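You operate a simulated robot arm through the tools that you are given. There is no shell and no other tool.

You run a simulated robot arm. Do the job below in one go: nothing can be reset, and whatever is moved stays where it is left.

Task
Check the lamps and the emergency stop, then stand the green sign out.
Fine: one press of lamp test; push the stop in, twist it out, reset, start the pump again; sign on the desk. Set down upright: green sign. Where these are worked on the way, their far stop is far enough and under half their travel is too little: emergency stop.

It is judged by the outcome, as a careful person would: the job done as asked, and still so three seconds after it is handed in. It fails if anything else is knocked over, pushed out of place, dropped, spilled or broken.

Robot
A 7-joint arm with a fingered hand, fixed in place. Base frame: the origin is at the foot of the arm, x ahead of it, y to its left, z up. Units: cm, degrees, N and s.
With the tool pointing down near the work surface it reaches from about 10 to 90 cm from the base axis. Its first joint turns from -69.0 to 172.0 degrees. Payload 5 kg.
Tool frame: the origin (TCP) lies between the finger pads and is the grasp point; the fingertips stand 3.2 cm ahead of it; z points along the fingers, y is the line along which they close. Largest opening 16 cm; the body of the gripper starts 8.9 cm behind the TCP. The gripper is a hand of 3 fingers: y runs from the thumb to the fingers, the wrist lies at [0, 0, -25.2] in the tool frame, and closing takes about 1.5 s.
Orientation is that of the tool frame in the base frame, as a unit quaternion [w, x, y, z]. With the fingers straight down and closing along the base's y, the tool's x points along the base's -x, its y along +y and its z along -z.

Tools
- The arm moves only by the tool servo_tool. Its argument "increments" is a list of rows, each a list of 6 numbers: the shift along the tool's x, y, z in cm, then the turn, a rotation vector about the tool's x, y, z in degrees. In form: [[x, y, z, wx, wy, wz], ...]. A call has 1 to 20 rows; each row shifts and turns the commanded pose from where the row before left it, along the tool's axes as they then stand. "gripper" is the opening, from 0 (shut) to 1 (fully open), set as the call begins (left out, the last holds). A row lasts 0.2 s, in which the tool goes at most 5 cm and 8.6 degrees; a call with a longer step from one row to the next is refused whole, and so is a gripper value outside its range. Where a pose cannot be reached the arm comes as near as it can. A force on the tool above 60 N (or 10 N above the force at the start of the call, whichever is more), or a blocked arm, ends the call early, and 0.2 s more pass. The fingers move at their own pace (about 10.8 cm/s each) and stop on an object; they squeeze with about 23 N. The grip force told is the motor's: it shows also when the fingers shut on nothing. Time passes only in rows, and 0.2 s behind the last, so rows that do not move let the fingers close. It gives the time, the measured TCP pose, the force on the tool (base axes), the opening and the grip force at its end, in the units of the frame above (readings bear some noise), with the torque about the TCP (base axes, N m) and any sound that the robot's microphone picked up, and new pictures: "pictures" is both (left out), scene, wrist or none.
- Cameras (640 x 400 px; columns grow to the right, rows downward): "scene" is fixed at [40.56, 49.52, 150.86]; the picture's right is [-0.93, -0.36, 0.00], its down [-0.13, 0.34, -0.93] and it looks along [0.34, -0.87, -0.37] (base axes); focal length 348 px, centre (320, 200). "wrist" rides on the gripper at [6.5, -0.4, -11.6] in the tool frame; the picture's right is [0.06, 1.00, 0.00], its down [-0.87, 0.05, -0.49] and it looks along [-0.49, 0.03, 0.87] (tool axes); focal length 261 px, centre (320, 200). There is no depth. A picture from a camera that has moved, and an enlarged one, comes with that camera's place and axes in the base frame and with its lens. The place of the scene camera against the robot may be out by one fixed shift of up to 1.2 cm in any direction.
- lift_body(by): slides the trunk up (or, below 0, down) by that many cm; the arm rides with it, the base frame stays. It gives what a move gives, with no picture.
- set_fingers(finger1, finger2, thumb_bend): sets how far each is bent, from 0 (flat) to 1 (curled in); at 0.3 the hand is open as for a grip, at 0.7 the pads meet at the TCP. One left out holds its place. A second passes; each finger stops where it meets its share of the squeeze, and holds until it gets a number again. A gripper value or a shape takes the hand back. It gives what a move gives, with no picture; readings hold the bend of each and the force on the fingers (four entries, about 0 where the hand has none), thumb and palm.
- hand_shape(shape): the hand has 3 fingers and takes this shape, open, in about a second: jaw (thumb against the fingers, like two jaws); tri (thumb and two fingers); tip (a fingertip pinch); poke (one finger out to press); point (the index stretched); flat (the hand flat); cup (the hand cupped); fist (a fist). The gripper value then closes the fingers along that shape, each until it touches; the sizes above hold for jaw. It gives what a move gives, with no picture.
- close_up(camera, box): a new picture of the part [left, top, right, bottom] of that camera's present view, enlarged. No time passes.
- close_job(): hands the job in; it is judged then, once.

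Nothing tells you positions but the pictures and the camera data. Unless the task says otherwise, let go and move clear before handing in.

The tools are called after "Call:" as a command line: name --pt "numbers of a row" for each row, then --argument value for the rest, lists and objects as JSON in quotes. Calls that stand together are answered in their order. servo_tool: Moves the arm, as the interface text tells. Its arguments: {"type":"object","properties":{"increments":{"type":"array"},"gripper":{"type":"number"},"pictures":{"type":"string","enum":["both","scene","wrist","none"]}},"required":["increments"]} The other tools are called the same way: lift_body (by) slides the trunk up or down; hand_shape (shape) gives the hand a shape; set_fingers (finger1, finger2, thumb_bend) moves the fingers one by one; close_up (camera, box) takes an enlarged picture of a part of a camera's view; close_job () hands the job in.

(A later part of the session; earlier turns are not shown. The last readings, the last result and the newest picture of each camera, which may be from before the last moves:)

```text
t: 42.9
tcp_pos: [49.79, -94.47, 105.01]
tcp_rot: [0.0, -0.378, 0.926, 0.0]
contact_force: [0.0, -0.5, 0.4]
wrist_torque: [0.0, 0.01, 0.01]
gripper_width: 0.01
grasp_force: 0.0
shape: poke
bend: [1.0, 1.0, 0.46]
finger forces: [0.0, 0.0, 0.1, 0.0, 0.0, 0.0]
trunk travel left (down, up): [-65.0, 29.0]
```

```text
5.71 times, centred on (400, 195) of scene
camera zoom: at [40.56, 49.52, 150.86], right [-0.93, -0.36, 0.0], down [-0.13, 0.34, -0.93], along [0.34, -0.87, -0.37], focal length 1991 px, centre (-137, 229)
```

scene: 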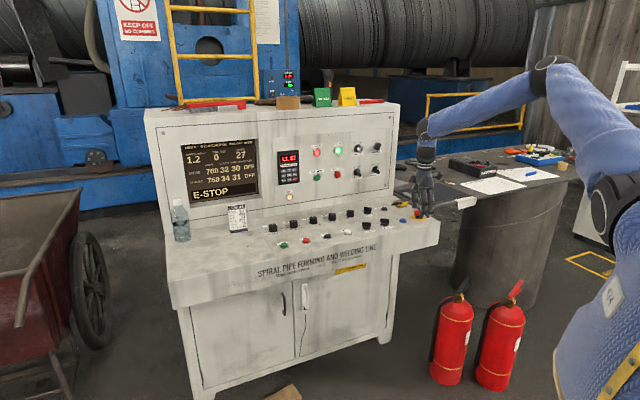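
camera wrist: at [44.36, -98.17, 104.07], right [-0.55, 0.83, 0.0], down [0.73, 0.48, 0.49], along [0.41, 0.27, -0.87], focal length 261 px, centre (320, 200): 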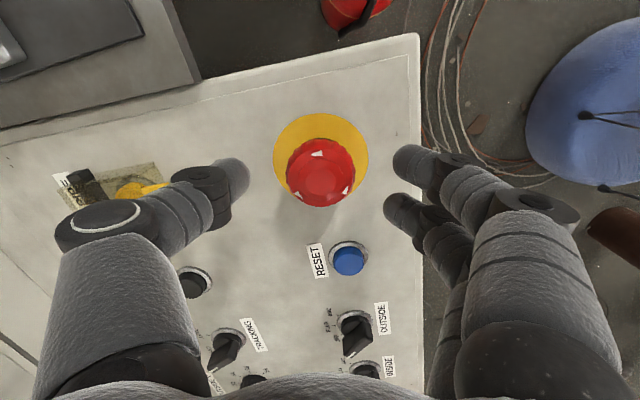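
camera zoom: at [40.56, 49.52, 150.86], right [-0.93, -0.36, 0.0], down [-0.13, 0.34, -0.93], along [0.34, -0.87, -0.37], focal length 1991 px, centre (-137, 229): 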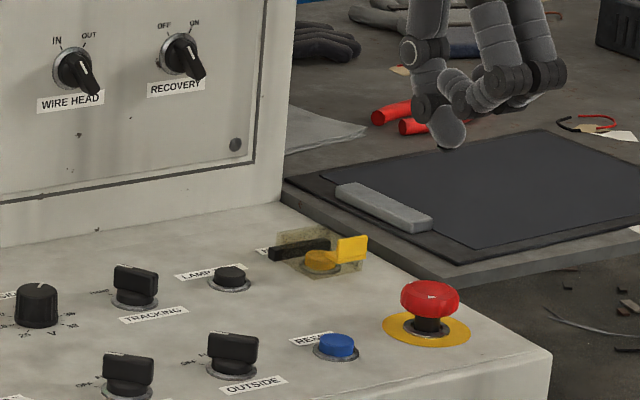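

The stop is out again at full height and original angle. Now I'll move over RESET and come down to about 4 cm above it.

Call:
servo_tool --pt "-4.2 0.1 0 0 0 0" --pt "-4.1 0.1 0 0 0 0" --pt "0 0 3 0 0 0" --pt "0 0 3 0 0 0" --pt "0 0 3 0 0 0" --pt "0 0 1.5 0 0 0" --pt "0 0 0 0 0 0"

Call:
close_up --camera "wrist" --box '[240, 100, 400, 200]'

Call:
close_up --camera "scene" --box '[370, 180, 430, 225]'

```text
t: 44.5
tcp_pos: [55.53, -88.5, 94.56]
tcp_rot: [0.0, -0.379, 0.925, 0.0]
contact_force: [-0.1, -0.7, -0.2]
wrist_torque: [-0.01, 0.02, -0.01]
gripper_width: 0.01
grasp_force: 0.1
shape: poke
bend: [1.0, 1.0, 0.46]
finger forces: [0.0, 0.0, 0.0, 0.0, 0.0, 0.0]
trunk travel left (down, up): [-65.0, 29.0]
camera wrist: at [51.26, -93.38, 106.06], right [-0.74, 0.67, 0.0], down [0.58, 0.65, 0.49], along [0.33, 0.37, -0.87], focal length 261 px, centre (320, 200)
```

scene: 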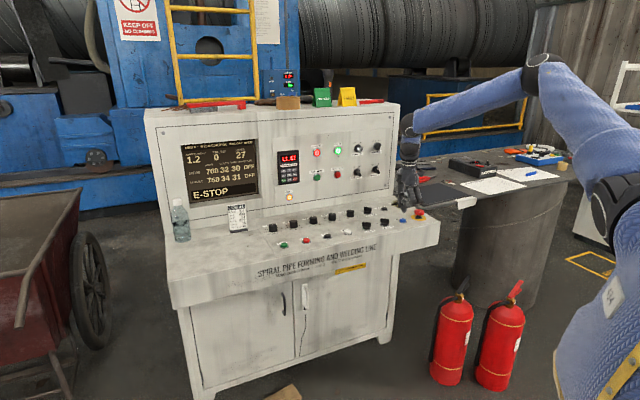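
wrist: 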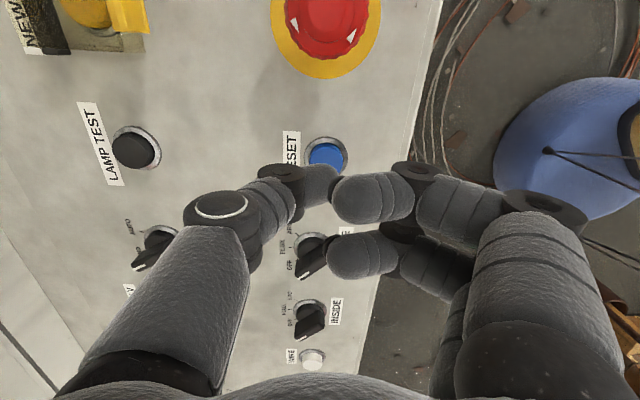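

```text
4.00 times, centred on (320, 150) of wrist
camera zoom: at [51.26, -93.38, 106.06], right [-0.74, 0.67, 0.0], down [0.58, 0.65, 0.49], along [0.33, 0.37, -0.87], focal length 1043 px, centre (320, 400)
```

zoom: 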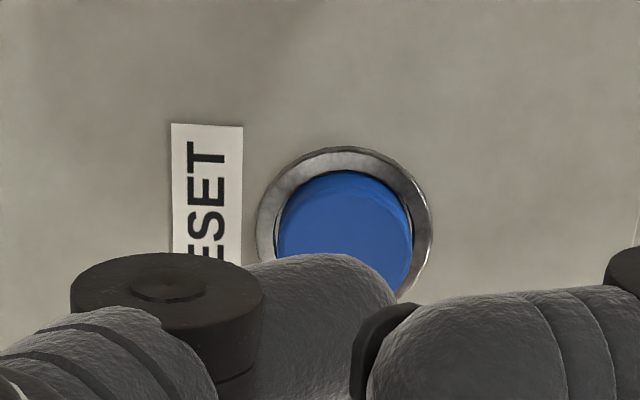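

```text
8.89 times, centred on (400, 202) of scene
camera zoom: at [40.56, 49.52, 150.86], right [-0.93, -0.36, 0.0], down [-0.13, 0.34, -0.93], along [0.34, -0.87, -0.37], focal length 3097 px, centre (-391, 178)
```

zoom: 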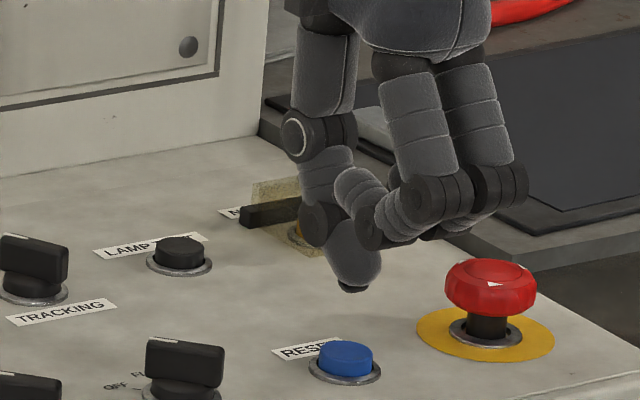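

The RESET cap is nearly under the tip; I'll correct 0.25 cm and press down in small steps, waiting for the click.

Call:
servo_tool --pt "-0.25 0 0.8 0 0 0" --pt "0 0 0.8 0 0 0" --pt "0 0 0.6 0 0 0" --pt "0 0 0.3 0 0 0" --pt "0 0 0.25 0 0 0" --pt "0 0 0.25 0 0 0" --pt "0 0 0 0 0 0" --pictures "scene"

Call:
close_up --camera "scene" --box '[370, 180, 430, 225]'

```text
t: 46.1
tcp_pos: [55.78, -88.25, 91.57]
tcp_rot: [0.001, -0.379, 0.925, 0.0]
contact_force: [0.8, 0.4, 0.6]
wrist_torque: [0.0, -0.03, -0.02]
gripper_width: 0.0
grasp_force: 0.1
shape: poke
bend: [1.0, 1.0, 0.46]
finger forces: [0.1, 0.0, 0.0, 0.0, 0.9, 0.1]
trunk travel left (down, up): [-65.0, 29.0]
```

scene: 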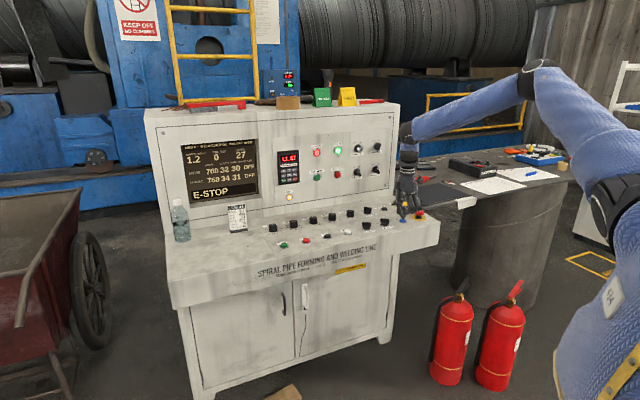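

```text
8.89 times, centred on (400, 202) of scene
camera zoom: at [40.56, 49.52, 150.86], right [-0.93, -0.36, 0.0], down [-0.13, 0.34, -0.93], along [0.34, -0.87, -0.37], focal length 3097 px, centre (-391, 178)
```

zoom: 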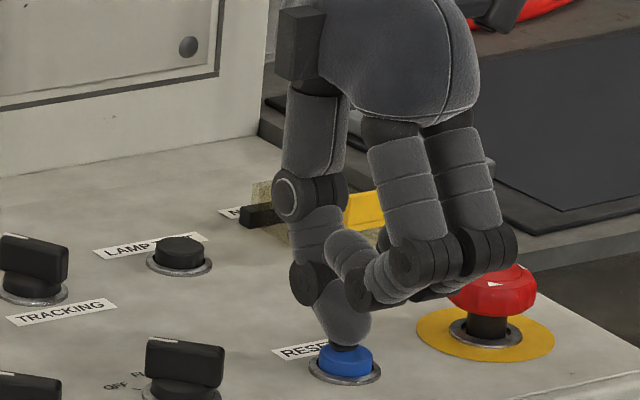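

Contact made on RESET. Pressing through now.

Call:
servo_tool --pt "0 0 0.2 0 0 0" --pt "0 0 0.25 0 0 0" --pt "0 0 0 0 0 0" --pictures "scene"

Call:
close_up --camera "scene" --box '[180, 130, 340, 230]'

```text
t: 46.9
tcp_pos: [55.83, -88.06, 91.25]
tcp_rot: [0.0, -0.379, 0.925, 0.0]
contact_force: [-0.3, -2.9, 8.3]
wrist_torque: [-0.07, 0.04, 0.01]
gripper_width: 0.0
grasp_force: 0.0
shape: poke
bend: [1.0, 1.0, 0.46]
finger forces: [0.0, 0.0, 0.0, 0.0, 8.3, 0.0]
trunk travel left (down, up): [-65.0, 29.0]
heard: click
```

scene: 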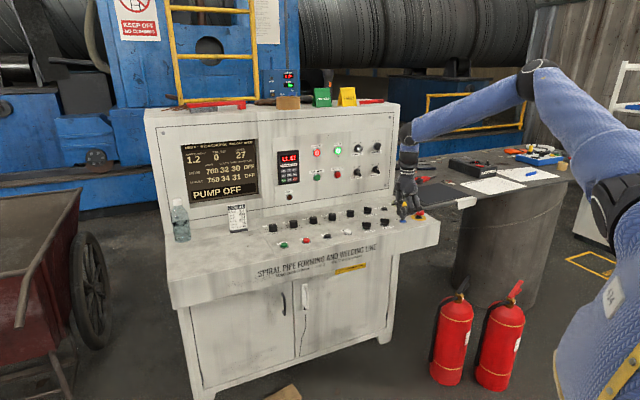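

```text
4.00 times, centred on (260, 180) of scene
camera zoom: at [40.56, 49.52, 150.86], right [-0.93, -0.36, 0.0], down [-0.13, 0.34, -0.93], along [0.34, -0.87, -0.37], focal length 1394 px, centre (560, 280)
```

zoom: 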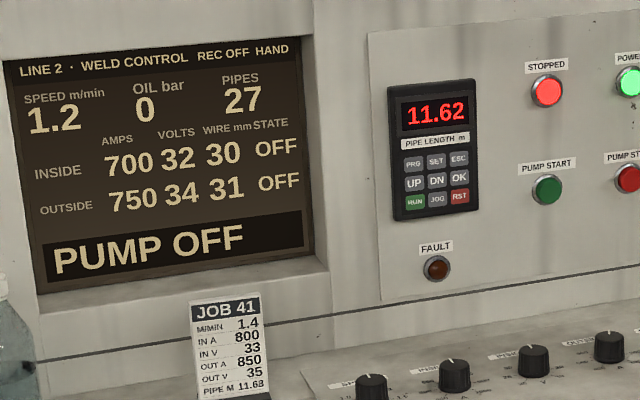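

RESET cleared the stop: the screen now reads PUMP OFF and FAULT is out. Next I lift off, slide left to in front of PUMP START, and pitch the hand to point at the upright panel.

Call:
servo_tool --pt "0 0 -0.5 0 0 0" --pt "0 0 -3 0 0 0" --pt "0 0 -4 0 0 0" --pt "0 0 -4 0 0 0" --pt "0 0 -3 0 0 0" --pt "-4.6 0 0 0 0 0" --pt "-4.6 0 0 0 0 0" --pt "-4.6 0 0 0 0 0" --pt "-4.6 0 0 0 0 0" --pt "-4.6 0 0 0 0 0" --pt "-4.6 0 0 0 0 0" --pt "0 0 0 0 0 0" --pictures "none"

Call:
servo_tool --pt "0 0 0 7.5 0 0" --pt "0 0 0 7.5 0 0" --pt "0 0 0 7.5 0 0" --pt "0 0 0 7.5 0 0" --pt "0 0 0 7.5 0 0" --pt "0 0 0 7.5 0 0" --pt "0 0 0 7.5 0 0" --pt "0 0 0 7.5 0 0" --pt "0 0 0 7.5 0 0" --pt "0 0 0 0 0 0"

```text
t: 49.5
tcp_pos: [75.4, -69.18, 105.47]
tcp_rot: [0.001, -0.378, 0.926, 0.0]
contact_force: [0.8, 0.2, -0.1]
wrist_torque: [-0.01, -0.01, 0.01]
gripper_width: 0.0
grasp_force: 0.0
shape: poke
bend: [1.0, 1.0, 0.46]
finger forces: [0.1, 0.0, 0.0, 0.0, 0.0, 0.0]
trunk travel left (down, up): [-65.0, 29.0]
```

```text
t: 51.7
tcp_pos: [75.32, -68.77, 105.76]
tcp_rot: [0.211, -0.315, 0.769, -0.515]
contact_force: [-0.8, -0.4, -0.6]
wrist_torque: [0.04, -0.03, 0.03]
gripper_width: 0.0
grasp_force: 0.0
shape: poke
bend: [1.0, 1.0, 0.46]
finger forces: [0.1, 0.0, 0.0, 0.0, 0.0, 0.0]
trunk travel left (down, up): [-65.0, 29.0]
camera wrist: at [63.36, -65.97, 110.38], right [-0.31, 0.23, -0.92], down [0.29, 0.95, 0.14], along [0.91, -0.22, -0.36], focal length 261 px, centre (320, 200)
```

scene: 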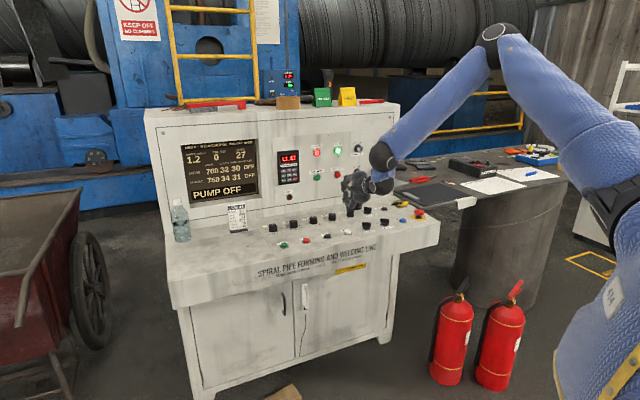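
wrist: 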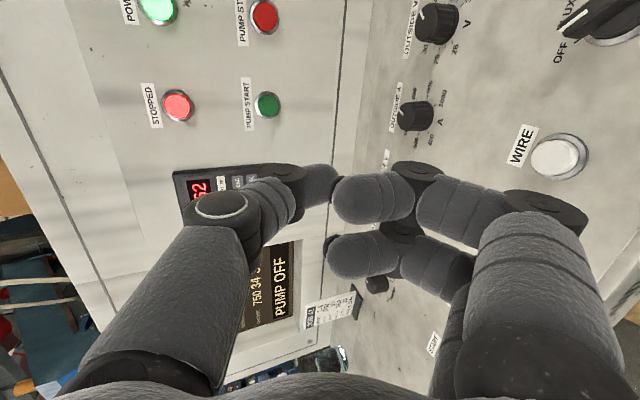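

The hand now points at the panel; PUMP START computes to about (94.1,-87.9,102.4), nearly straight ahead along the tool axis. I'll pitch up a little more and advance to a few centimetres short of it.

Call:
servo_tool --pt "0 0 0 7.5 0 0" --pt "0 0 0 7.5 0 0" --pt "0 -0.3 4 0 0 0" --pt "0 -0.3 4 0 0 0" --pt "0 0 4 0 0 0" --pt "0 0 4 0 0 0" --pt "0 0 0 0 0 0"

Call:
close_up --camera "wrist" --box '[200, 80, 440, 230]'

Call:
close_up --camera "scene" --box '[290, 130, 410, 220]'

```text
t: 53.3
tcp_pos: [86.65, -80.23, 104.25]
tcp_rot: [0.249, -0.285, 0.696, -0.61]
contact_force: [-0.2, 0.9, -0.2]
wrist_torque: [0.02, 0.01, 0.03]
gripper_width: 0.0
grasp_force: 0.0
shape: poke
bend: [1.0, 1.0, 0.46]
finger forces: [0.0, 0.0, 0.0, 0.0, 0.0, 0.1]
trunk travel left (down, up): [-65.0, 29.0]
camera wrist: at [73.96, -76.78, 106.13], right [-0.14, 0.05, -0.99], down [0.27, 0.96, 0.01], along [0.95, -0.27, -0.14], focal length 261 px, centre (320, 200)
```

scene: 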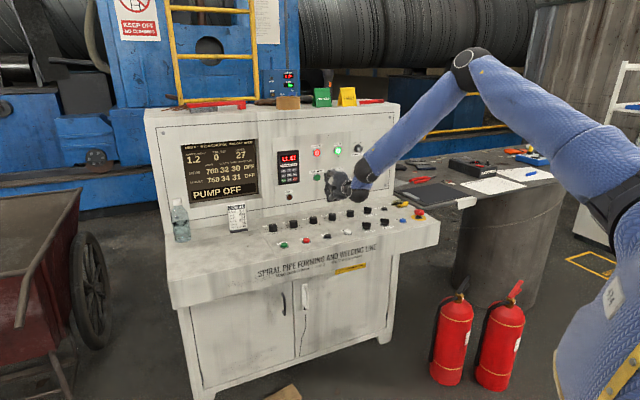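
wrist: 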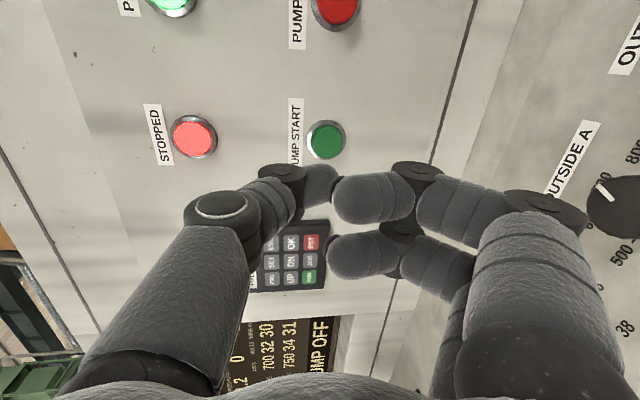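

```text
2.67 times, centred on (320, 155) of wrist
camera zoom: at [73.96, -76.78, 106.13], right [-0.14, 0.05, -0.99], down [0.27, 0.96, 0.01], along [0.95, -0.27, -0.14], focal length 695 px, centre (320, 320)
```

zoom: 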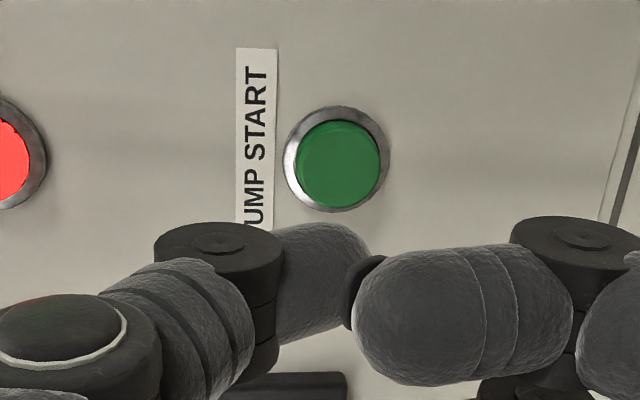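

```text
4.44 times, centred on (350, 175) of scene
camera zoom: at [40.56, 49.52, 150.86], right [-0.93, -0.36, 0.0], down [-0.13, 0.34, -0.93], along [0.34, -0.87, -0.37], focal length 1549 px, centre (187, 311)
```

zoom: 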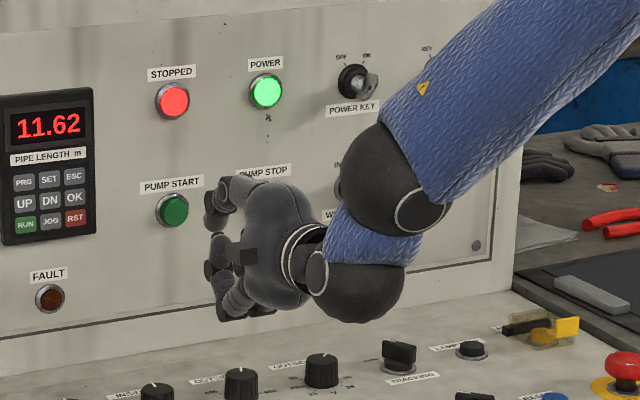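

The tip is aligned within 2-3 mm of PUMP START and about 7 cm short. I'll advance most of the way.

Call:
servo_tool --pt "-0.2 0.2 2 0 0 0" --pt "0 0 2 0 0 0" --pt "0 0 1.2 0 0 0" --pt "0 0 0.5 0 0 0" --pt "0 0 0 0 0 0"

Call:
close_up --camera "wrist" --box '[200, 80, 440, 230]'

Call:
close_up --camera "scene" --box '[290, 140, 370, 210]'

```text
t: 54.5
tcp_pos: [90.55, -84.1, 103.26]
tcp_rot: [0.25, -0.284, 0.696, -0.61]
contact_force: [-0.3, 0.6, 0.4]
wrist_torque: [-0.04, 0.01, -0.01]
gripper_width: 0.0
grasp_force: 0.1
shape: poke
bend: [1.0, 1.0, 0.46]
finger forces: [0.0, 0.0, 0.1, 0.1, 0.1, 0.0]
trunk travel left (down, up): [-65.0, 29.0]
camera wrist: at [78.01, -80.57, 105.06], right [-0.14, 0.05, -0.99], down [0.27, 0.96, 0.01], along [0.95, -0.27, -0.14], focal length 261 px, centre (320, 200)
```

scene: 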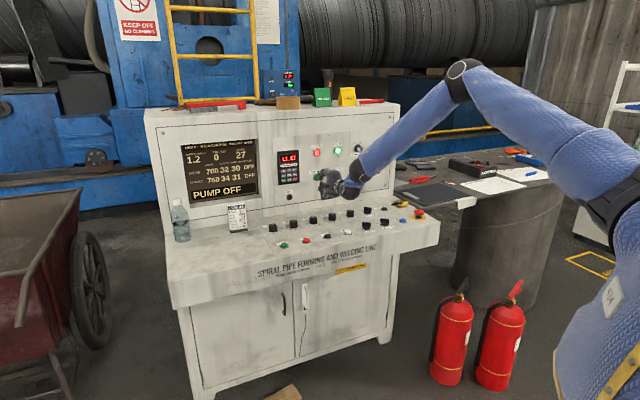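
wrist: 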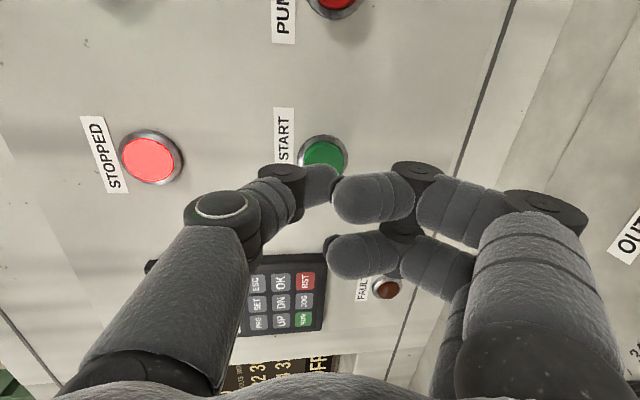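

```text
2.67 times, centred on (320, 155) of wrist
camera zoom: at [78.01, -80.57, 105.06], right [-0.14, 0.05, -0.99], down [0.27, 0.96, 0.01], along [0.95, -0.27, -0.14], focal length 695 px, centre (320, 320)
```

zoom: 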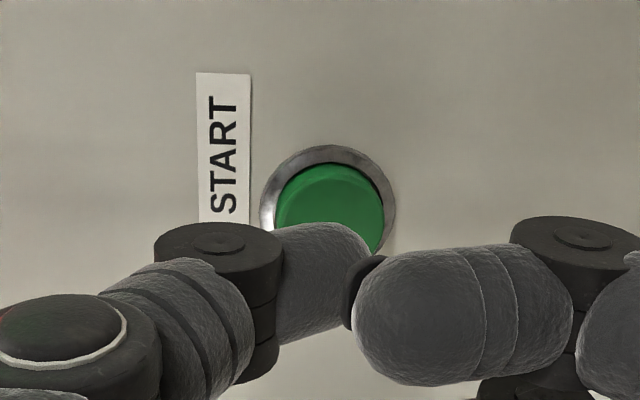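

```text
5.71 times, centred on (330, 175) of scene
camera zoom: at [40.56, 49.52, 150.86], right [-0.93, -0.36, 0.0], down [-0.13, 0.34, -0.93], along [0.34, -0.87, -0.37], focal length 1991 px, centre (263, 343)
```

zoom: 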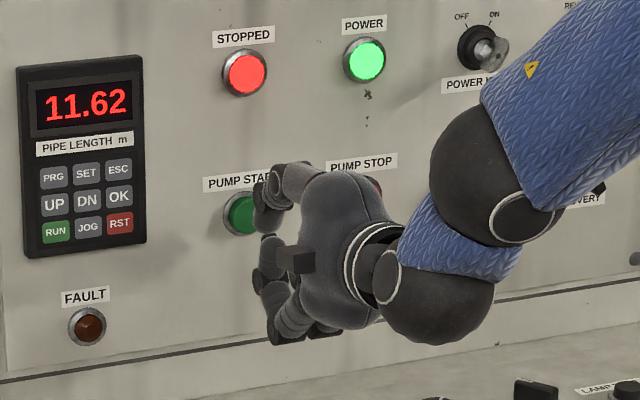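

Well centred. About 1.8 cm to go; I'll feel my way to contact.

Call:
servo_tool --pt "0 0 0.5 0 0 0" --pt "0 0 0.4 0 0 0" --pt "0 0 0.3 0 0 0" --pt "0 0 0.25 0 0 0" --pt "0 0 0 0 0 0" --pictures "none"

Call:
close_up --camera "scene" --box '[270, 140, 350, 210]'

```text
t: 55.7
tcp_pos: [91.68, -85.16, 103.07]
tcp_rot: [0.249, -0.284, 0.696, -0.61]
contact_force: [-0.5, -0.3, 0.3]
wrist_torque: [0.0, 0.0, 0.03]
gripper_width: 0.0
grasp_force: 0.0
shape: poke
bend: [1.0, 1.0, 0.46]
finger forces: [0.1, 0.0, 0.0, 0.0, 0.1, 0.0]
trunk travel left (down, up): [-65.0, 29.0]
```

```text
5.71 times, centred on (310, 175) of scene
camera zoom: at [40.56, 49.52, 150.86], right [-0.93, -0.36, 0.0], down [-0.13, 0.34, -0.93], along [0.34, -0.87, -0.37], focal length 1991 px, centre (377, 343)
```

zoom: 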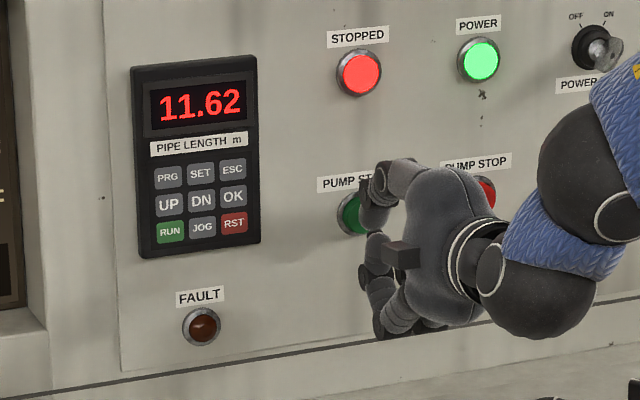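

Call:
servo_tool --pt "0 0 0.3 0 0 0" --pt "0 0 0.25 0 0 0" --pt "0 0 0.2 0 0 0" --pt "0 0 0 0 0 0" --pictures "scene"

Call:
close_up --camera "wrist" --box '[200, 80, 440, 230]'

```text
t: 56.7
tcp_pos: [92.22, -85.61, 103.0]
tcp_rot: [0.249, -0.285, 0.695, -0.611]
contact_force: [-5.5, 5.5, 1.8]
wrist_torque: [0.01, 0.03, 0.07]
gripper_width: 0.0
grasp_force: 0.1
shape: poke
bend: [1.0, 1.0, 0.46]
finger forces: [0.0, 0.1, 0.1, 0.0, 7.5, 0.0]
trunk travel left (down, up): [-65.0, 29.0]
heard: click
```

scene: 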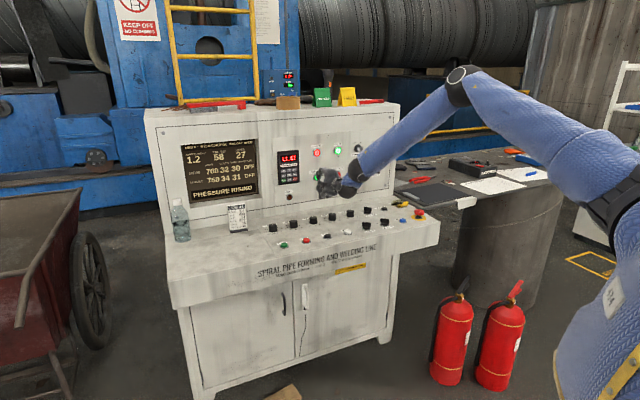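

```text
2.67 times, centred on (320, 155) of wrist
camera zoom: at [79.6, -82.11, 104.9], right [-0.14, 0.05, -0.99], down [0.27, 0.96, 0.01], along [0.95, -0.27, -0.14], focal length 695 px, centre (320, 320)
```

zoom: 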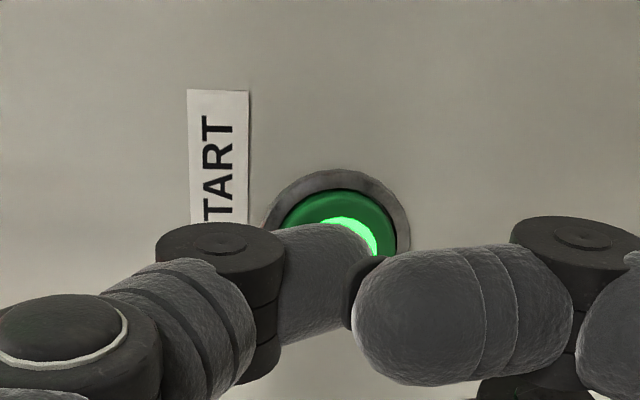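

The pump is running again (PRESSURE RISING, green lamp lit). I'll back straight off the button, then rise and move right to get a view of the console top and the green sign.

Call:
servo_tool --pt "0 0 -0.5 0 0 0" --pt "0 0 -3 0 0 0" --pt "0 0 -4 0 0 0" --pt "0 0 -4.5 0 0 0" --pt "0 -4.5 0 0 0 0" --pt "0 -4.8 0 0 0 0" --pt "0 -4.8 0 0 0 0" --pt "0 -4.8 0 0 0 0" --pt "0 -4.8 0 0 0 0" --pt "0 -4.8 0 0 0 0" --pt "0 -4.8 0 0 0 0" --pt "0 -4.8 0 0 0 0" --pt "0 -4.8 0 0 0 0" --pt "0 0 0 0 0 0"

Call:
close_up --camera "scene" --box '[180, 130, 380, 230]'

```text
t: 59.7
tcp_pos: [87.97, -81.47, 147.03]
tcp_rot: [0.25, -0.285, 0.696, -0.61]
contact_force: [0.4, 0.0, -0.4]
wrist_torque: [-0.01, -0.01, 0.0]
gripper_width: 0.01
grasp_force: 0.1
shape: poke
bend: [1.0, 1.0, 0.46]
finger forces: [0.0, 0.0, 0.1, 0.0, 0.0, 0.1]
trunk travel left (down, up): [-65.0, 29.0]
camera wrist: at [75.36, -78.0, 148.86], right [-0.14, 0.05, -0.99], down [0.27, 0.96, 0.01], along [0.95, -0.27, -0.15], focal length 261 px, centre (320, 200)
```

scene: 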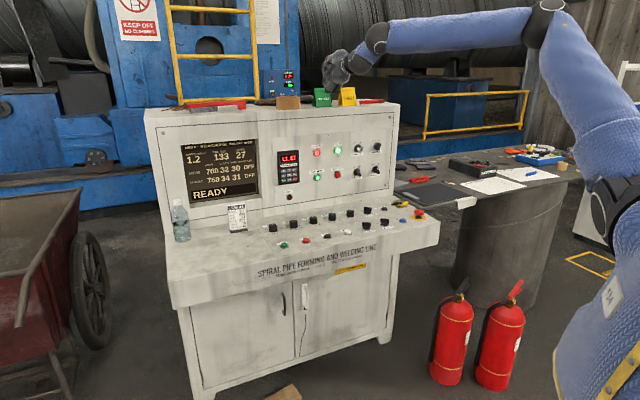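
wrist: 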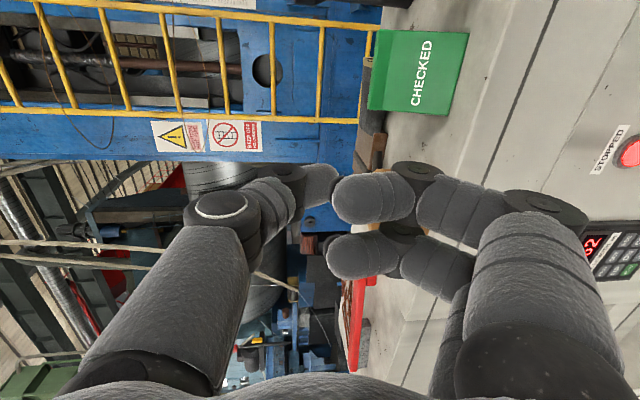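

```text
3.20 times, centred on (280, 180) of scene
camera zoom: at [40.56, 49.52, 150.86], right [-0.93, -0.36, 0.0], down [-0.13, 0.34, -0.93], along [0.34, -0.87, -0.37], focal length 1115 px, centre (448, 264)
```

zoom: 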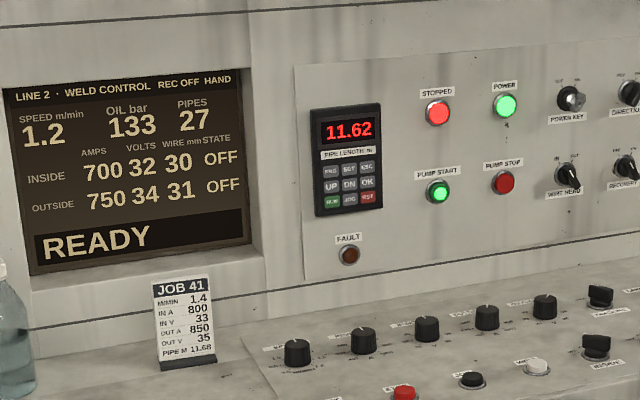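

The screen is back to READY with the pump lamp lit, so the stop check is complete. The green sign is visible from the wrist; I'll zoom in to locate it.

Call:
close_up --camera "wrist" --box '[340, 0, 540, 125]'

Call:
close_up --camera "scene" --box '[290, 70, 400, 120]'

```text
3.20 times, centred on (440, 62) of wrist
camera zoom: at [75.36, -78.0, 148.86], right [-0.14, 0.05, -0.99], down [0.27, 0.96, 0.01], along [0.95, -0.27, -0.15], focal length 834 px, centre (-64, 640)
```

zoom: 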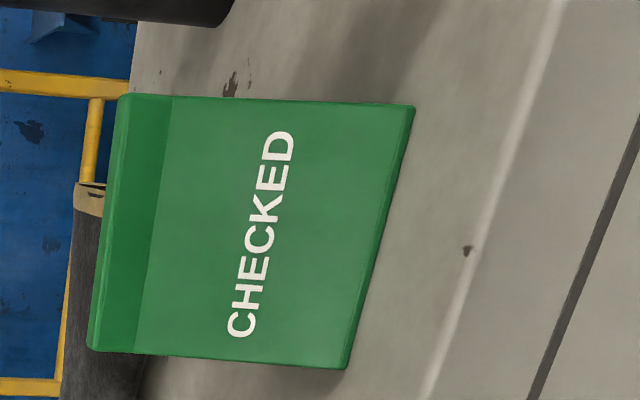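

```text
5.82 times, centred on (345, 95) of scene
camera zoom: at [40.56, 49.52, 150.86], right [-0.93, -0.36, 0.0], down [-0.13, 0.34, -0.93], along [0.34, -0.87, -0.37], focal length 2027 px, centre (174, 811)
```

zoom: 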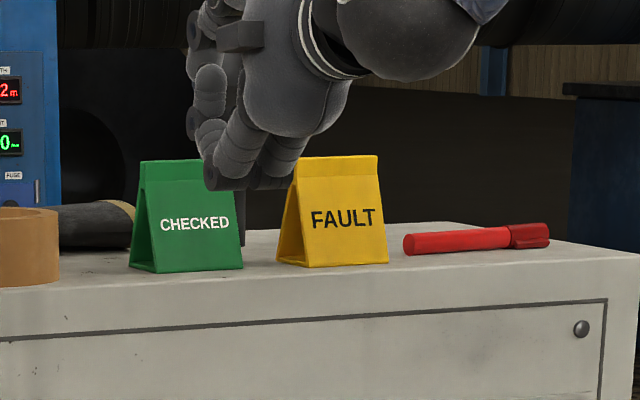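

The sign is an A-frame with a thin tab at its top, about 8 cm wide, at roughly r≈0, 136-138 cm out on the console top (z≈131). There are other objects behind it (a standing dark baton, a lying handle), so I'll get a look from higher up before planning the grasp.

Call:
servo_tool --pt "3 -3.7 -0.5 0 0 0" --pt "3 -3.7 -0.5 0 0 0" --pt "3 -3.7 -0.5 0 0 0" --pt "3 -3.7 -0.5 0 0 0" --pt "0 -3.7 -0.5 -7.5 0 0" --pt "0 0 0 -7.5 0 0" --pt "0 0 0 -7.5 0 0" --pt "0 0 0 -7.5 0 0" --pt "0 0 0 -7.5 0 0" --pt "0 0 0 -7.5 0 0" --pt "0 0 0 0 0 0"

Call:
close_up --camera "wrist" --box '[200, 0, 520, 200]'

```text
t: 62.1
tcp_pos: [79.17, -89.48, 166.33]
tcp_rot: [0.139, -0.353, 0.86, -0.341]
contact_force: [-0.7, 0.8, 0.1]
wrist_torque: [-0.02, 0.0, -0.01]
gripper_width: 0.0
grasp_force: 0.1
shape: poke
bend: [1.0, 1.0, 0.46]
finger forces: [0.0, 0.0, 0.1, 0.1, 0.0, 0.0]
out of reach, approached as far as the arm can: row 10
trunk travel left (down, up): [-65.0, 29.0]
camera wrist: at [69.15, -88.55, 174.99], right [-0.56, 0.47, -0.68], down [0.36, 0.88, 0.32], along [0.75, -0.07, -0.66], focal length 261 px, centre (320, 200)
```

scene: 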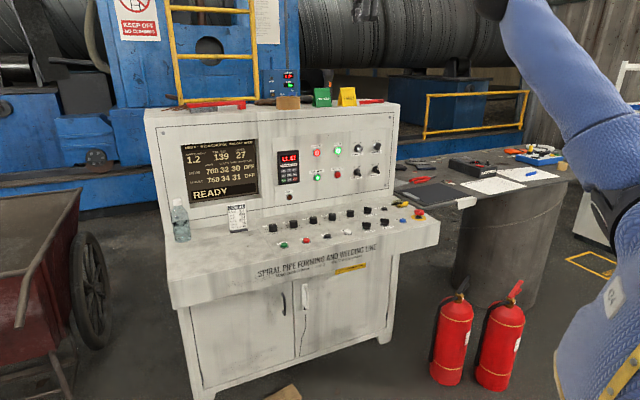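
wrist: 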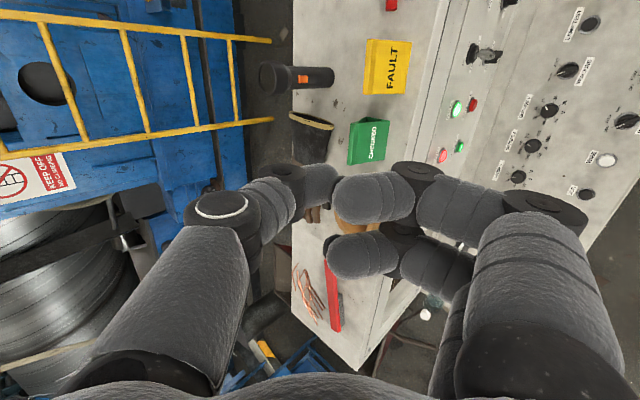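

```text
2.00 times, centred on (360, 100) of wrist
camera zoom: at [69.15, -88.55, 174.99], right [-0.56, 0.47, -0.68], down [0.36, 0.88, 0.32], along [0.75, -0.07, -0.66], focal length 521 px, centre (240, 400)
```

zoom: 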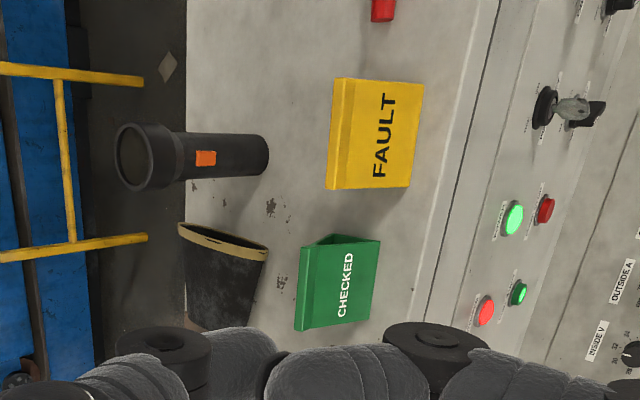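

From above I can see the green sign clearly, with a leather cuff-like item behind it and a standing torch behind-right. I'll zoom further for corner positions.

Call:
close_up --camera "wrist" --box '[320, 100, 420, 170]'

Call:
close_up --camera "wrist" --box '[240, 20, 480, 170]'

```text
5.71 times, centred on (370, 135) of wrist
camera zoom: at [69.15, -88.55, 174.99], right [-0.56, 0.47, -0.68], down [0.36, 0.88, 0.32], along [0.75, -0.07, -0.66], focal length 1489 px, centre (34, 571)
```

zoom: 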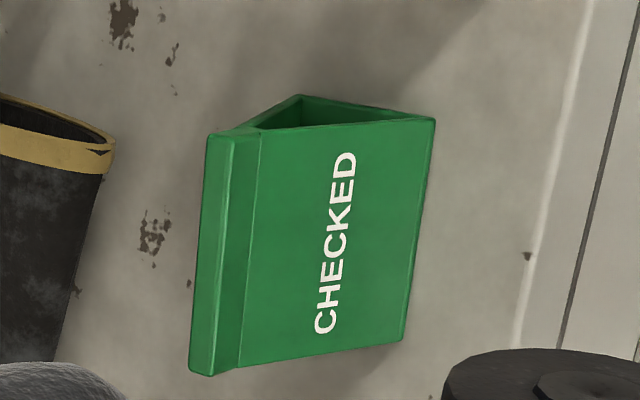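

```text
2.67 times, centred on (360, 95) of wrist
camera zoom: at [69.15, -88.55, 174.99], right [-0.56, 0.47, -0.68], down [0.36, 0.88, 0.32], along [0.75, -0.07, -0.66], focal length 695 px, centre (213, 480)
```

zoom: 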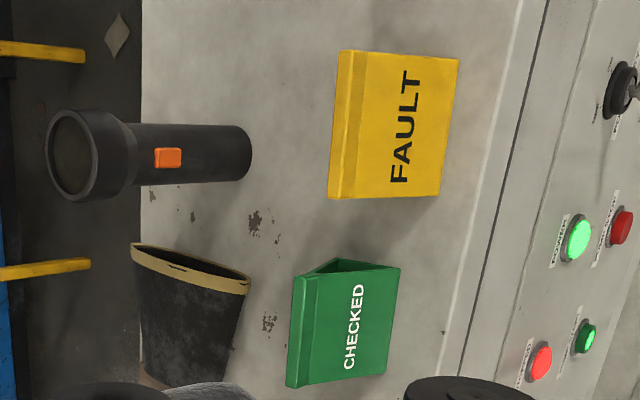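

From two wrist views the sign triangulates well: base on the console top at z≈132.4, footprint centre about (95.8,-96.8), 7 cm wide, 7 cm tall, 5 cm deep, turned about 3°. I'll draw back a little, take the jaw shape and roll the hand so it closes across the sign's width.

Call:
servo_tool --pt "0 3.75 0 0 0 0" --pt "0 3.75 0 0 0 0" --pt "0 3.75 0 0 0 0" --pt "0 3.75 0 0 0 0" --pt "0 0 0 0 0 0" --pictures "none"

Call:
hand_shape --shape "jaw"

Call:
servo_tool --pt "0 0 0 0 0 -7.5" --pt "0 0 0 0 0 -7.5" --pt "0 0 0 0 0 -7.5" --pt "0 0 0 0 0 -7.5" --pt "0 0 0 0 0 -7.5" --pt "0 0 0 0 0 -7.5" --pt "0 0 0 0 0 -7.5" --pt "0 0 0 0 0 -7.5" --pt "0 0 0 0 0 -7.5" --pt "0 0 0 0 0 -7.5" --pt "0 0 0 0 0 -7.5" --pt "0 0 0 0 0 -7.5" --pt "0 0 0 0 0 0"

```text
t: 63.3
tcp_pos: [71.7, -81.66, 155.81]
tcp_rot: [0.137, -0.353, 0.86, -0.341]
contact_force: [-0.4, -0.2, 0.1]
wrist_torque: [0.01, 0.01, 0.0]
gripper_width: 0.02
grasp_force: 0.1
shape: poke
bend: [1.0, 1.0, 0.46]
finger forces: [0.0, 0.0, 0.0, 0.0, 0.1, 0.0]
trunk travel left (down, up): [-65.0, 29.0]
```

```text
t: 64.2
tcp_pos: [71.68, -81.54, 155.87]
tcp_rot: [0.138, -0.352, 0.861, -0.341]
contact_force: [0.4, 0.2, 0.7]
wrist_torque: [0.01, 0.02, -0.03]
gripper_width: 16.02
grasp_force: 0.0
shape: jaw
bend: [0.3, 0.3, 0.3]
finger forces: [0.0, 0.0, 0.0, 0.1, 0.1, 0.0]
trunk travel left (down, up): [-65.0, 29.0]
```

```text
t: 67.0
tcp_pos: [71.58, -81.7, 155.91]
tcp_rot: [0.143, 0.858, -0.358, 0.338]
contact_force: [-0.2, -0.1, 0.4]
wrist_torque: [0.01, 0.01, -0.02]
gripper_width: 15.99
grasp_force: 0.0
shape: jaw
bend: [0.3, 0.3, 0.3]
finger forces: [0.0, 0.1, 0.0, 0.0, 0.1, 0.0]
trunk travel left (down, up): [-65.0, 29.0]
camera wrist: at [69.68, -79.06, 168.73], right [-0.68, -0.73, 0.05], down [-0.72, 0.65, -0.24], along [0.14, -0.19, -0.97], focal length 261 px, centre (320, 200)
```

scene: 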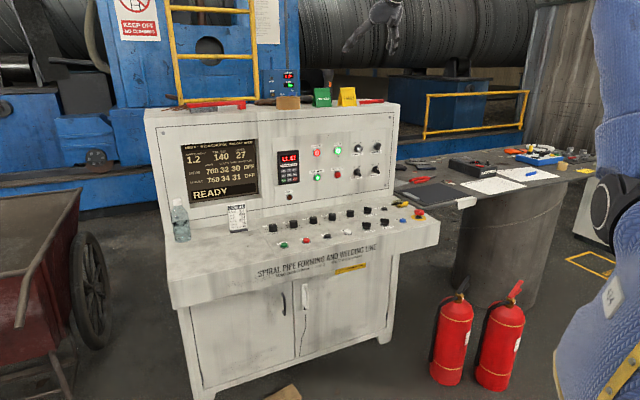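
wrist: 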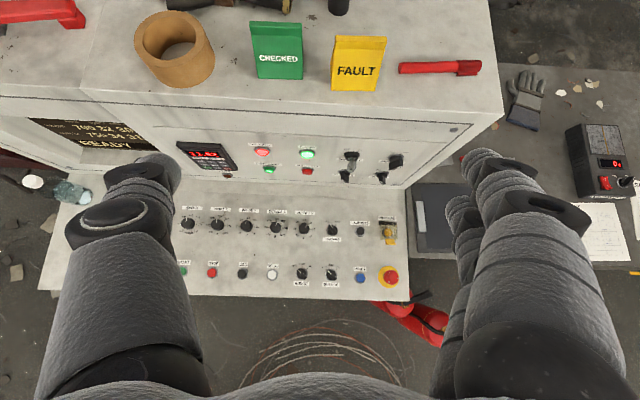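

The roll worked and gives a natural view; the console reads READY at 140 bar. I'll zoom to recheck the sign's place from here.

Call:
close_up --camera "wrist" --box '[230, 0, 390, 100]'

```text
4.00 times, centred on (310, 50) of wrist
camera zoom: at [69.68, -79.06, 168.73], right [-0.68, -0.73, 0.05], down [-0.72, 0.65, -0.24], along [0.14, -0.19, -0.97], focal length 1043 px, centre (360, 800)
```

zoom: 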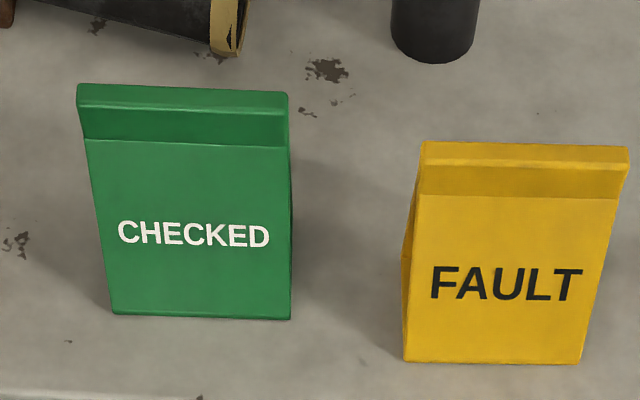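

The three views agree to a millimetre: sign base corners (91.5,-97.7) and (96.3,-92.5), tab top at z≈139.4, gap to the yellow sign 4.6 cm. I'll raise the trunk for reach, set the opening to about 9.6 cm and adjust pitch/yaw to face the sign.

Call:
lift_body --by 12

Call:
servo_tool --pt "0 0 0 1.2 4.6 -1.2" --pt "0 0 0 1.2 4.6 -1.2" --pt "0 0 0 0 4.6 0" --pt "0 0 0 0 0 0" --pt "0 0 0 0 0 0" --gripper 0.6

```text
t: 68.5
tcp_pos: [71.58, -81.56, 167.92]
tcp_rot: [0.144, 0.858, -0.359, 0.338]
contact_force: [0.6, -0.3, 1.7]
wrist_torque: [-0.03, -0.03, -0.01]
gripper_width: 16.01
grasp_force: 0.0
shape: jaw
bend: [0.3, 0.3, 0.3]
finger forces: [0.1, 0.0, 0.0, 0.0, 0.0, 0.0]
trunk travel left (down, up): [-77.0, 17.0]
```

```text
t: 69.7
tcp_pos: [71.69, -81.58, 167.87]
tcp_rot: [0.175, 0.82, -0.315, 0.444]
contact_force: [0.9, 0.5, 0.0]
wrist_torque: [0.01, 0.02, 0.01]
gripper_width: 9.67
grasp_force: 0.0
shape: jaw
bend: [0.71, 0.71, 0.7]
finger forces: [0.0, 0.0, 0.0, 0.0, 0.0, 0.0]
trunk travel left (down, up): [-77.0, 17.0]
camera wrist: at [67.39, -77.19, 179.56], right [-0.64, -0.76, 0.06], down [-0.7, 0.55, -0.46], along [0.32, -0.34, -0.89], focal length 261 px, centre (320, 200)
```

scene: 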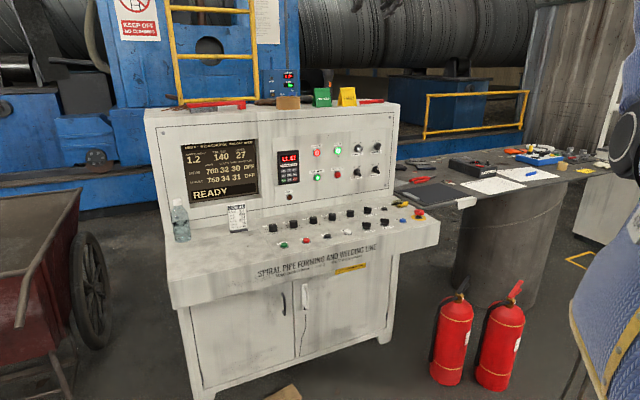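
wrist: 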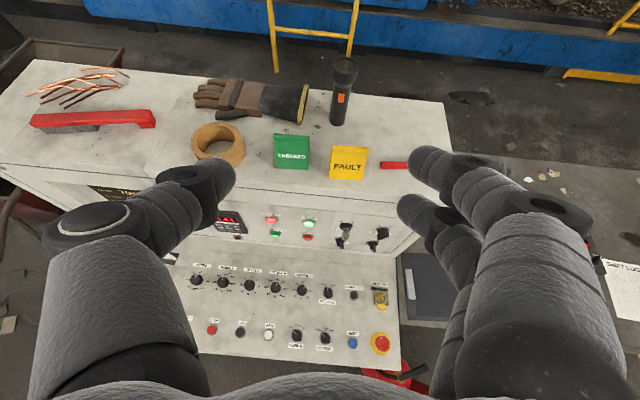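

The view shows the glove behind the sign, torch behind-right, tape roll left. My curled finger joints might brush the yellow sign when straddling the green one sideways, so I'll compare slimmer finger poses before committing.

Call:
close_up --camera "wrist" --box '[160, 60, 480, 260]'

Call:
set_fingers --finger1 0.45 --finger2 0.45 --thumb_bend 0.45

Call:
close_up --camera "wrist" --box '[0, 0, 640, 400]'

Call:
hand_shape --shape "tip"

Call:
close_up --camera "wrist" --box '[0, 0, 640, 400]'

```text
2.00 times, centred on (320, 160) of wrist
camera zoom: at [67.39, -77.19, 179.56], right [-0.64, -0.76, 0.06], down [-0.7, 0.55, -0.46], along [0.32, -0.34, -0.89], focal length 521 px, centre (320, 280)
```

zoom: 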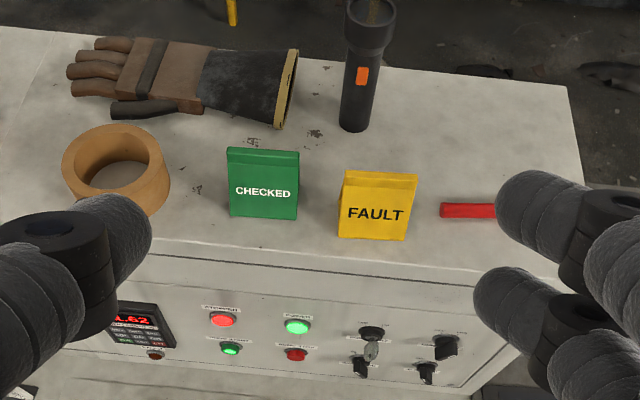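

```text
t: 70.7
tcp_pos: [71.65, -81.56, 167.93]
tcp_rot: [0.174, 0.821, -0.315, 0.443]
contact_force: [-0.8, 0.4, -0.4]
wrist_torque: [0.02, 0.03, 0.01]
gripper_width: 10.72
grasp_force: 0.0
shape: fingers
bend: [0.45, 0.45, 0.45]
finger forces: [0.1, 0.0, 0.0, 0.0, 0.0, 0.0]
trunk travel left (down, up): [-77.0, 17.0]
```

```text
1.00 times, centred on (320, 200) of wrist (not enlarged: the box is as wide or as high as the picture)
camera zoom: at [67.39, -77.17, 179.57], right [-0.64, -0.76, 0.06], down [-0.7, 0.55, -0.46], along [0.32, -0.34, -0.89], focal length 261 px, centre (320, 200)
```

zoom: 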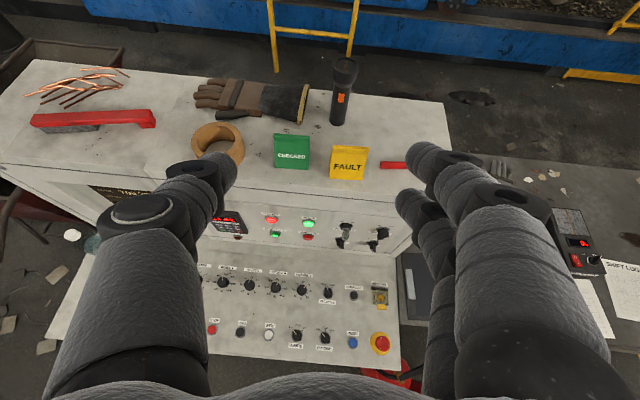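

```text
t: 71.6
tcp_pos: [71.55, -81.67, 167.81]
tcp_rot: [0.174, 0.821, -0.315, 0.443]
contact_force: [-0.3, 0.2, -0.7]
wrist_torque: [-0.05, 0.01, -0.01]
gripper_width: 16.0
grasp_force: 0.0
shape: tip
bend: [0.3, 0.3, 0.3]
finger forces: [0.0, 0.0, 0.0, 0.0, 0.0, 0.1]
trunk travel left (down, up): [-77.0, 17.0]
```

```text
1.00 times, centred on (320, 200) of wrist (not enlarged: the box is as wide or as high as the picture)
camera zoom: at [67.39, -77.17, 179.58], right [-0.64, -0.76, 0.06], down [-0.7, 0.55, -0.46], along [0.32, -0.34, -0.89], focal length 261 px, centre (320, 200)
```

zoom: 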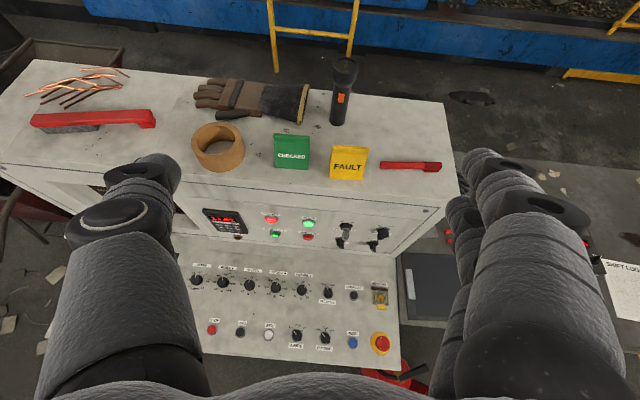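

Straighter fingers are slimmer, but the safest grasp would be pinching the sign's tab front-to-back from above, which needs reach. I'll raise the trunk to its top and test how far the arm can go with the hand pointing down.

Call:
lift_body --by 17

Call:
servo_tool --pt "0 0 0 0 0 7.5" --pt "0 0 0 0 0 7.5" --pt "0 0 0 0 0 7.5" --pt "0 0 0 0 0 7.5" --pt "0 0 0 0 0 7.5" --pt "0 0 0 0 0 7.5" --pt "0 0 0 0 0 7.5" --pt "0 0 0 0 0 7.5" --pt "0 0 0 0 0 7.5" --pt "0 0 0 0 0 7.5" --pt "0 0 0 0 0 7.5" --pt "0 0 0 0 0 7.5" --pt "0 0 0 0 0 0" --pictures "none"

```text
t: 73.5
tcp_pos: [71.64, -81.73, 184.87]
tcp_rot: [0.175, 0.821, -0.315, 0.443]
contact_force: [0.2, 0.2, 1.2]
wrist_torque: [-0.02, 0.0, -0.03]
gripper_width: 15.99
grasp_force: 0.0
shape: tip
bend: [0.3, 0.3, 0.3]
finger forces: [0.1, 0.1, 0.0, 0.1, 0.0, 0.0]
trunk travel left (down, up): [-94.0, 0.0]
```

```text
t: 76.3
tcp_pos: [71.51, -81.69, 184.89]
tcp_rot: [0.191, -0.357, 0.803, -0.438]
contact_force: [0.5, 0.0, -0.2]
wrist_torque: [0.0, 0.02, -0.02]
gripper_width: 16.01
grasp_force: 0.1
shape: tip
bend: [0.3, 0.3, 0.3]
finger forces: [0.1, 0.0, 0.1, 0.1, 0.0, 0.1]
trunk travel left (down, up): [-94.0, 0.0]
```

Call:
servo_tool --pt "-1.02 2.4 3.97 0 0 0" --pt "-1.02 2.4 3.97 0 0 0" --pt "-1.02 2.4 3.97 0 0 0" --pt "-1.02 2.4 3.97 0 0 0" --pt "-1.02 2.4 3.97 0 0 0" --pt "-1.02 2.4 3.97 0 0 0" --pt "0 0 0 -8 0 0" --pt "0 0 0 -8 0 0" --pt "0 0 0 -8 0 0" --pt "0 0 0 -8 0 0" --pt "0 0 0 -8 0 0" --pt "0 0 0 -8 0 0" --pt "0 0 0 -8 0 0" --pt "0 0 0 0 0 0"

```text
t: 79.3
tcp_pos: [81.61, -82.02, 156.89]
tcp_rot: [0.015, -0.405, 0.913, -0.041]
contact_force: [1.1, 0.1, 0.4]
wrist_torque: [-0.02, 0.05, -0.03]
gripper_width: 15.97
grasp_force: 0.1
shape: tip
bend: [0.3, 0.3, 0.3]
finger forces: [0.0, 0.1, 0.0, 0.1, 0.0, 0.0]
out of reach, approached as far as the arm can: row 12, 13
trunk travel left (down, up): [-94.0, 0.0]
camera wrist: at [77.0, -86.31, 168.57], right [-0.78, 0.62, -0.08], down [0.51, 0.71, 0.48], along [0.36, 0.33, -0.87], focal length 261 px, centre (320, 200)
```

scene: 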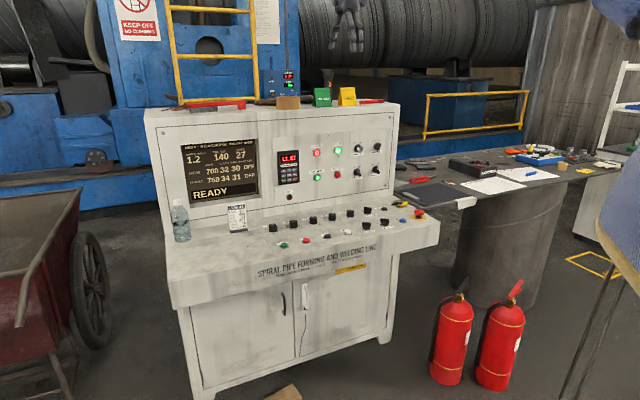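
wrist: 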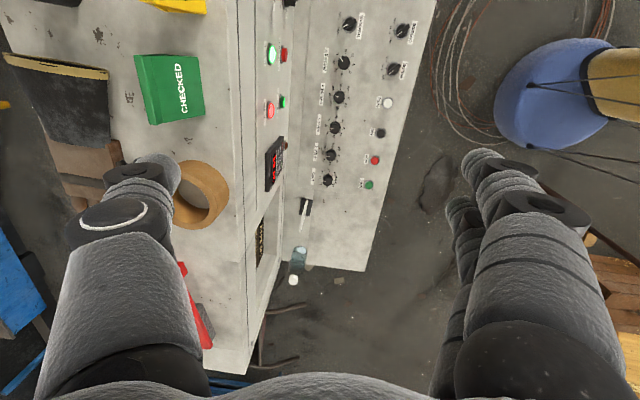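

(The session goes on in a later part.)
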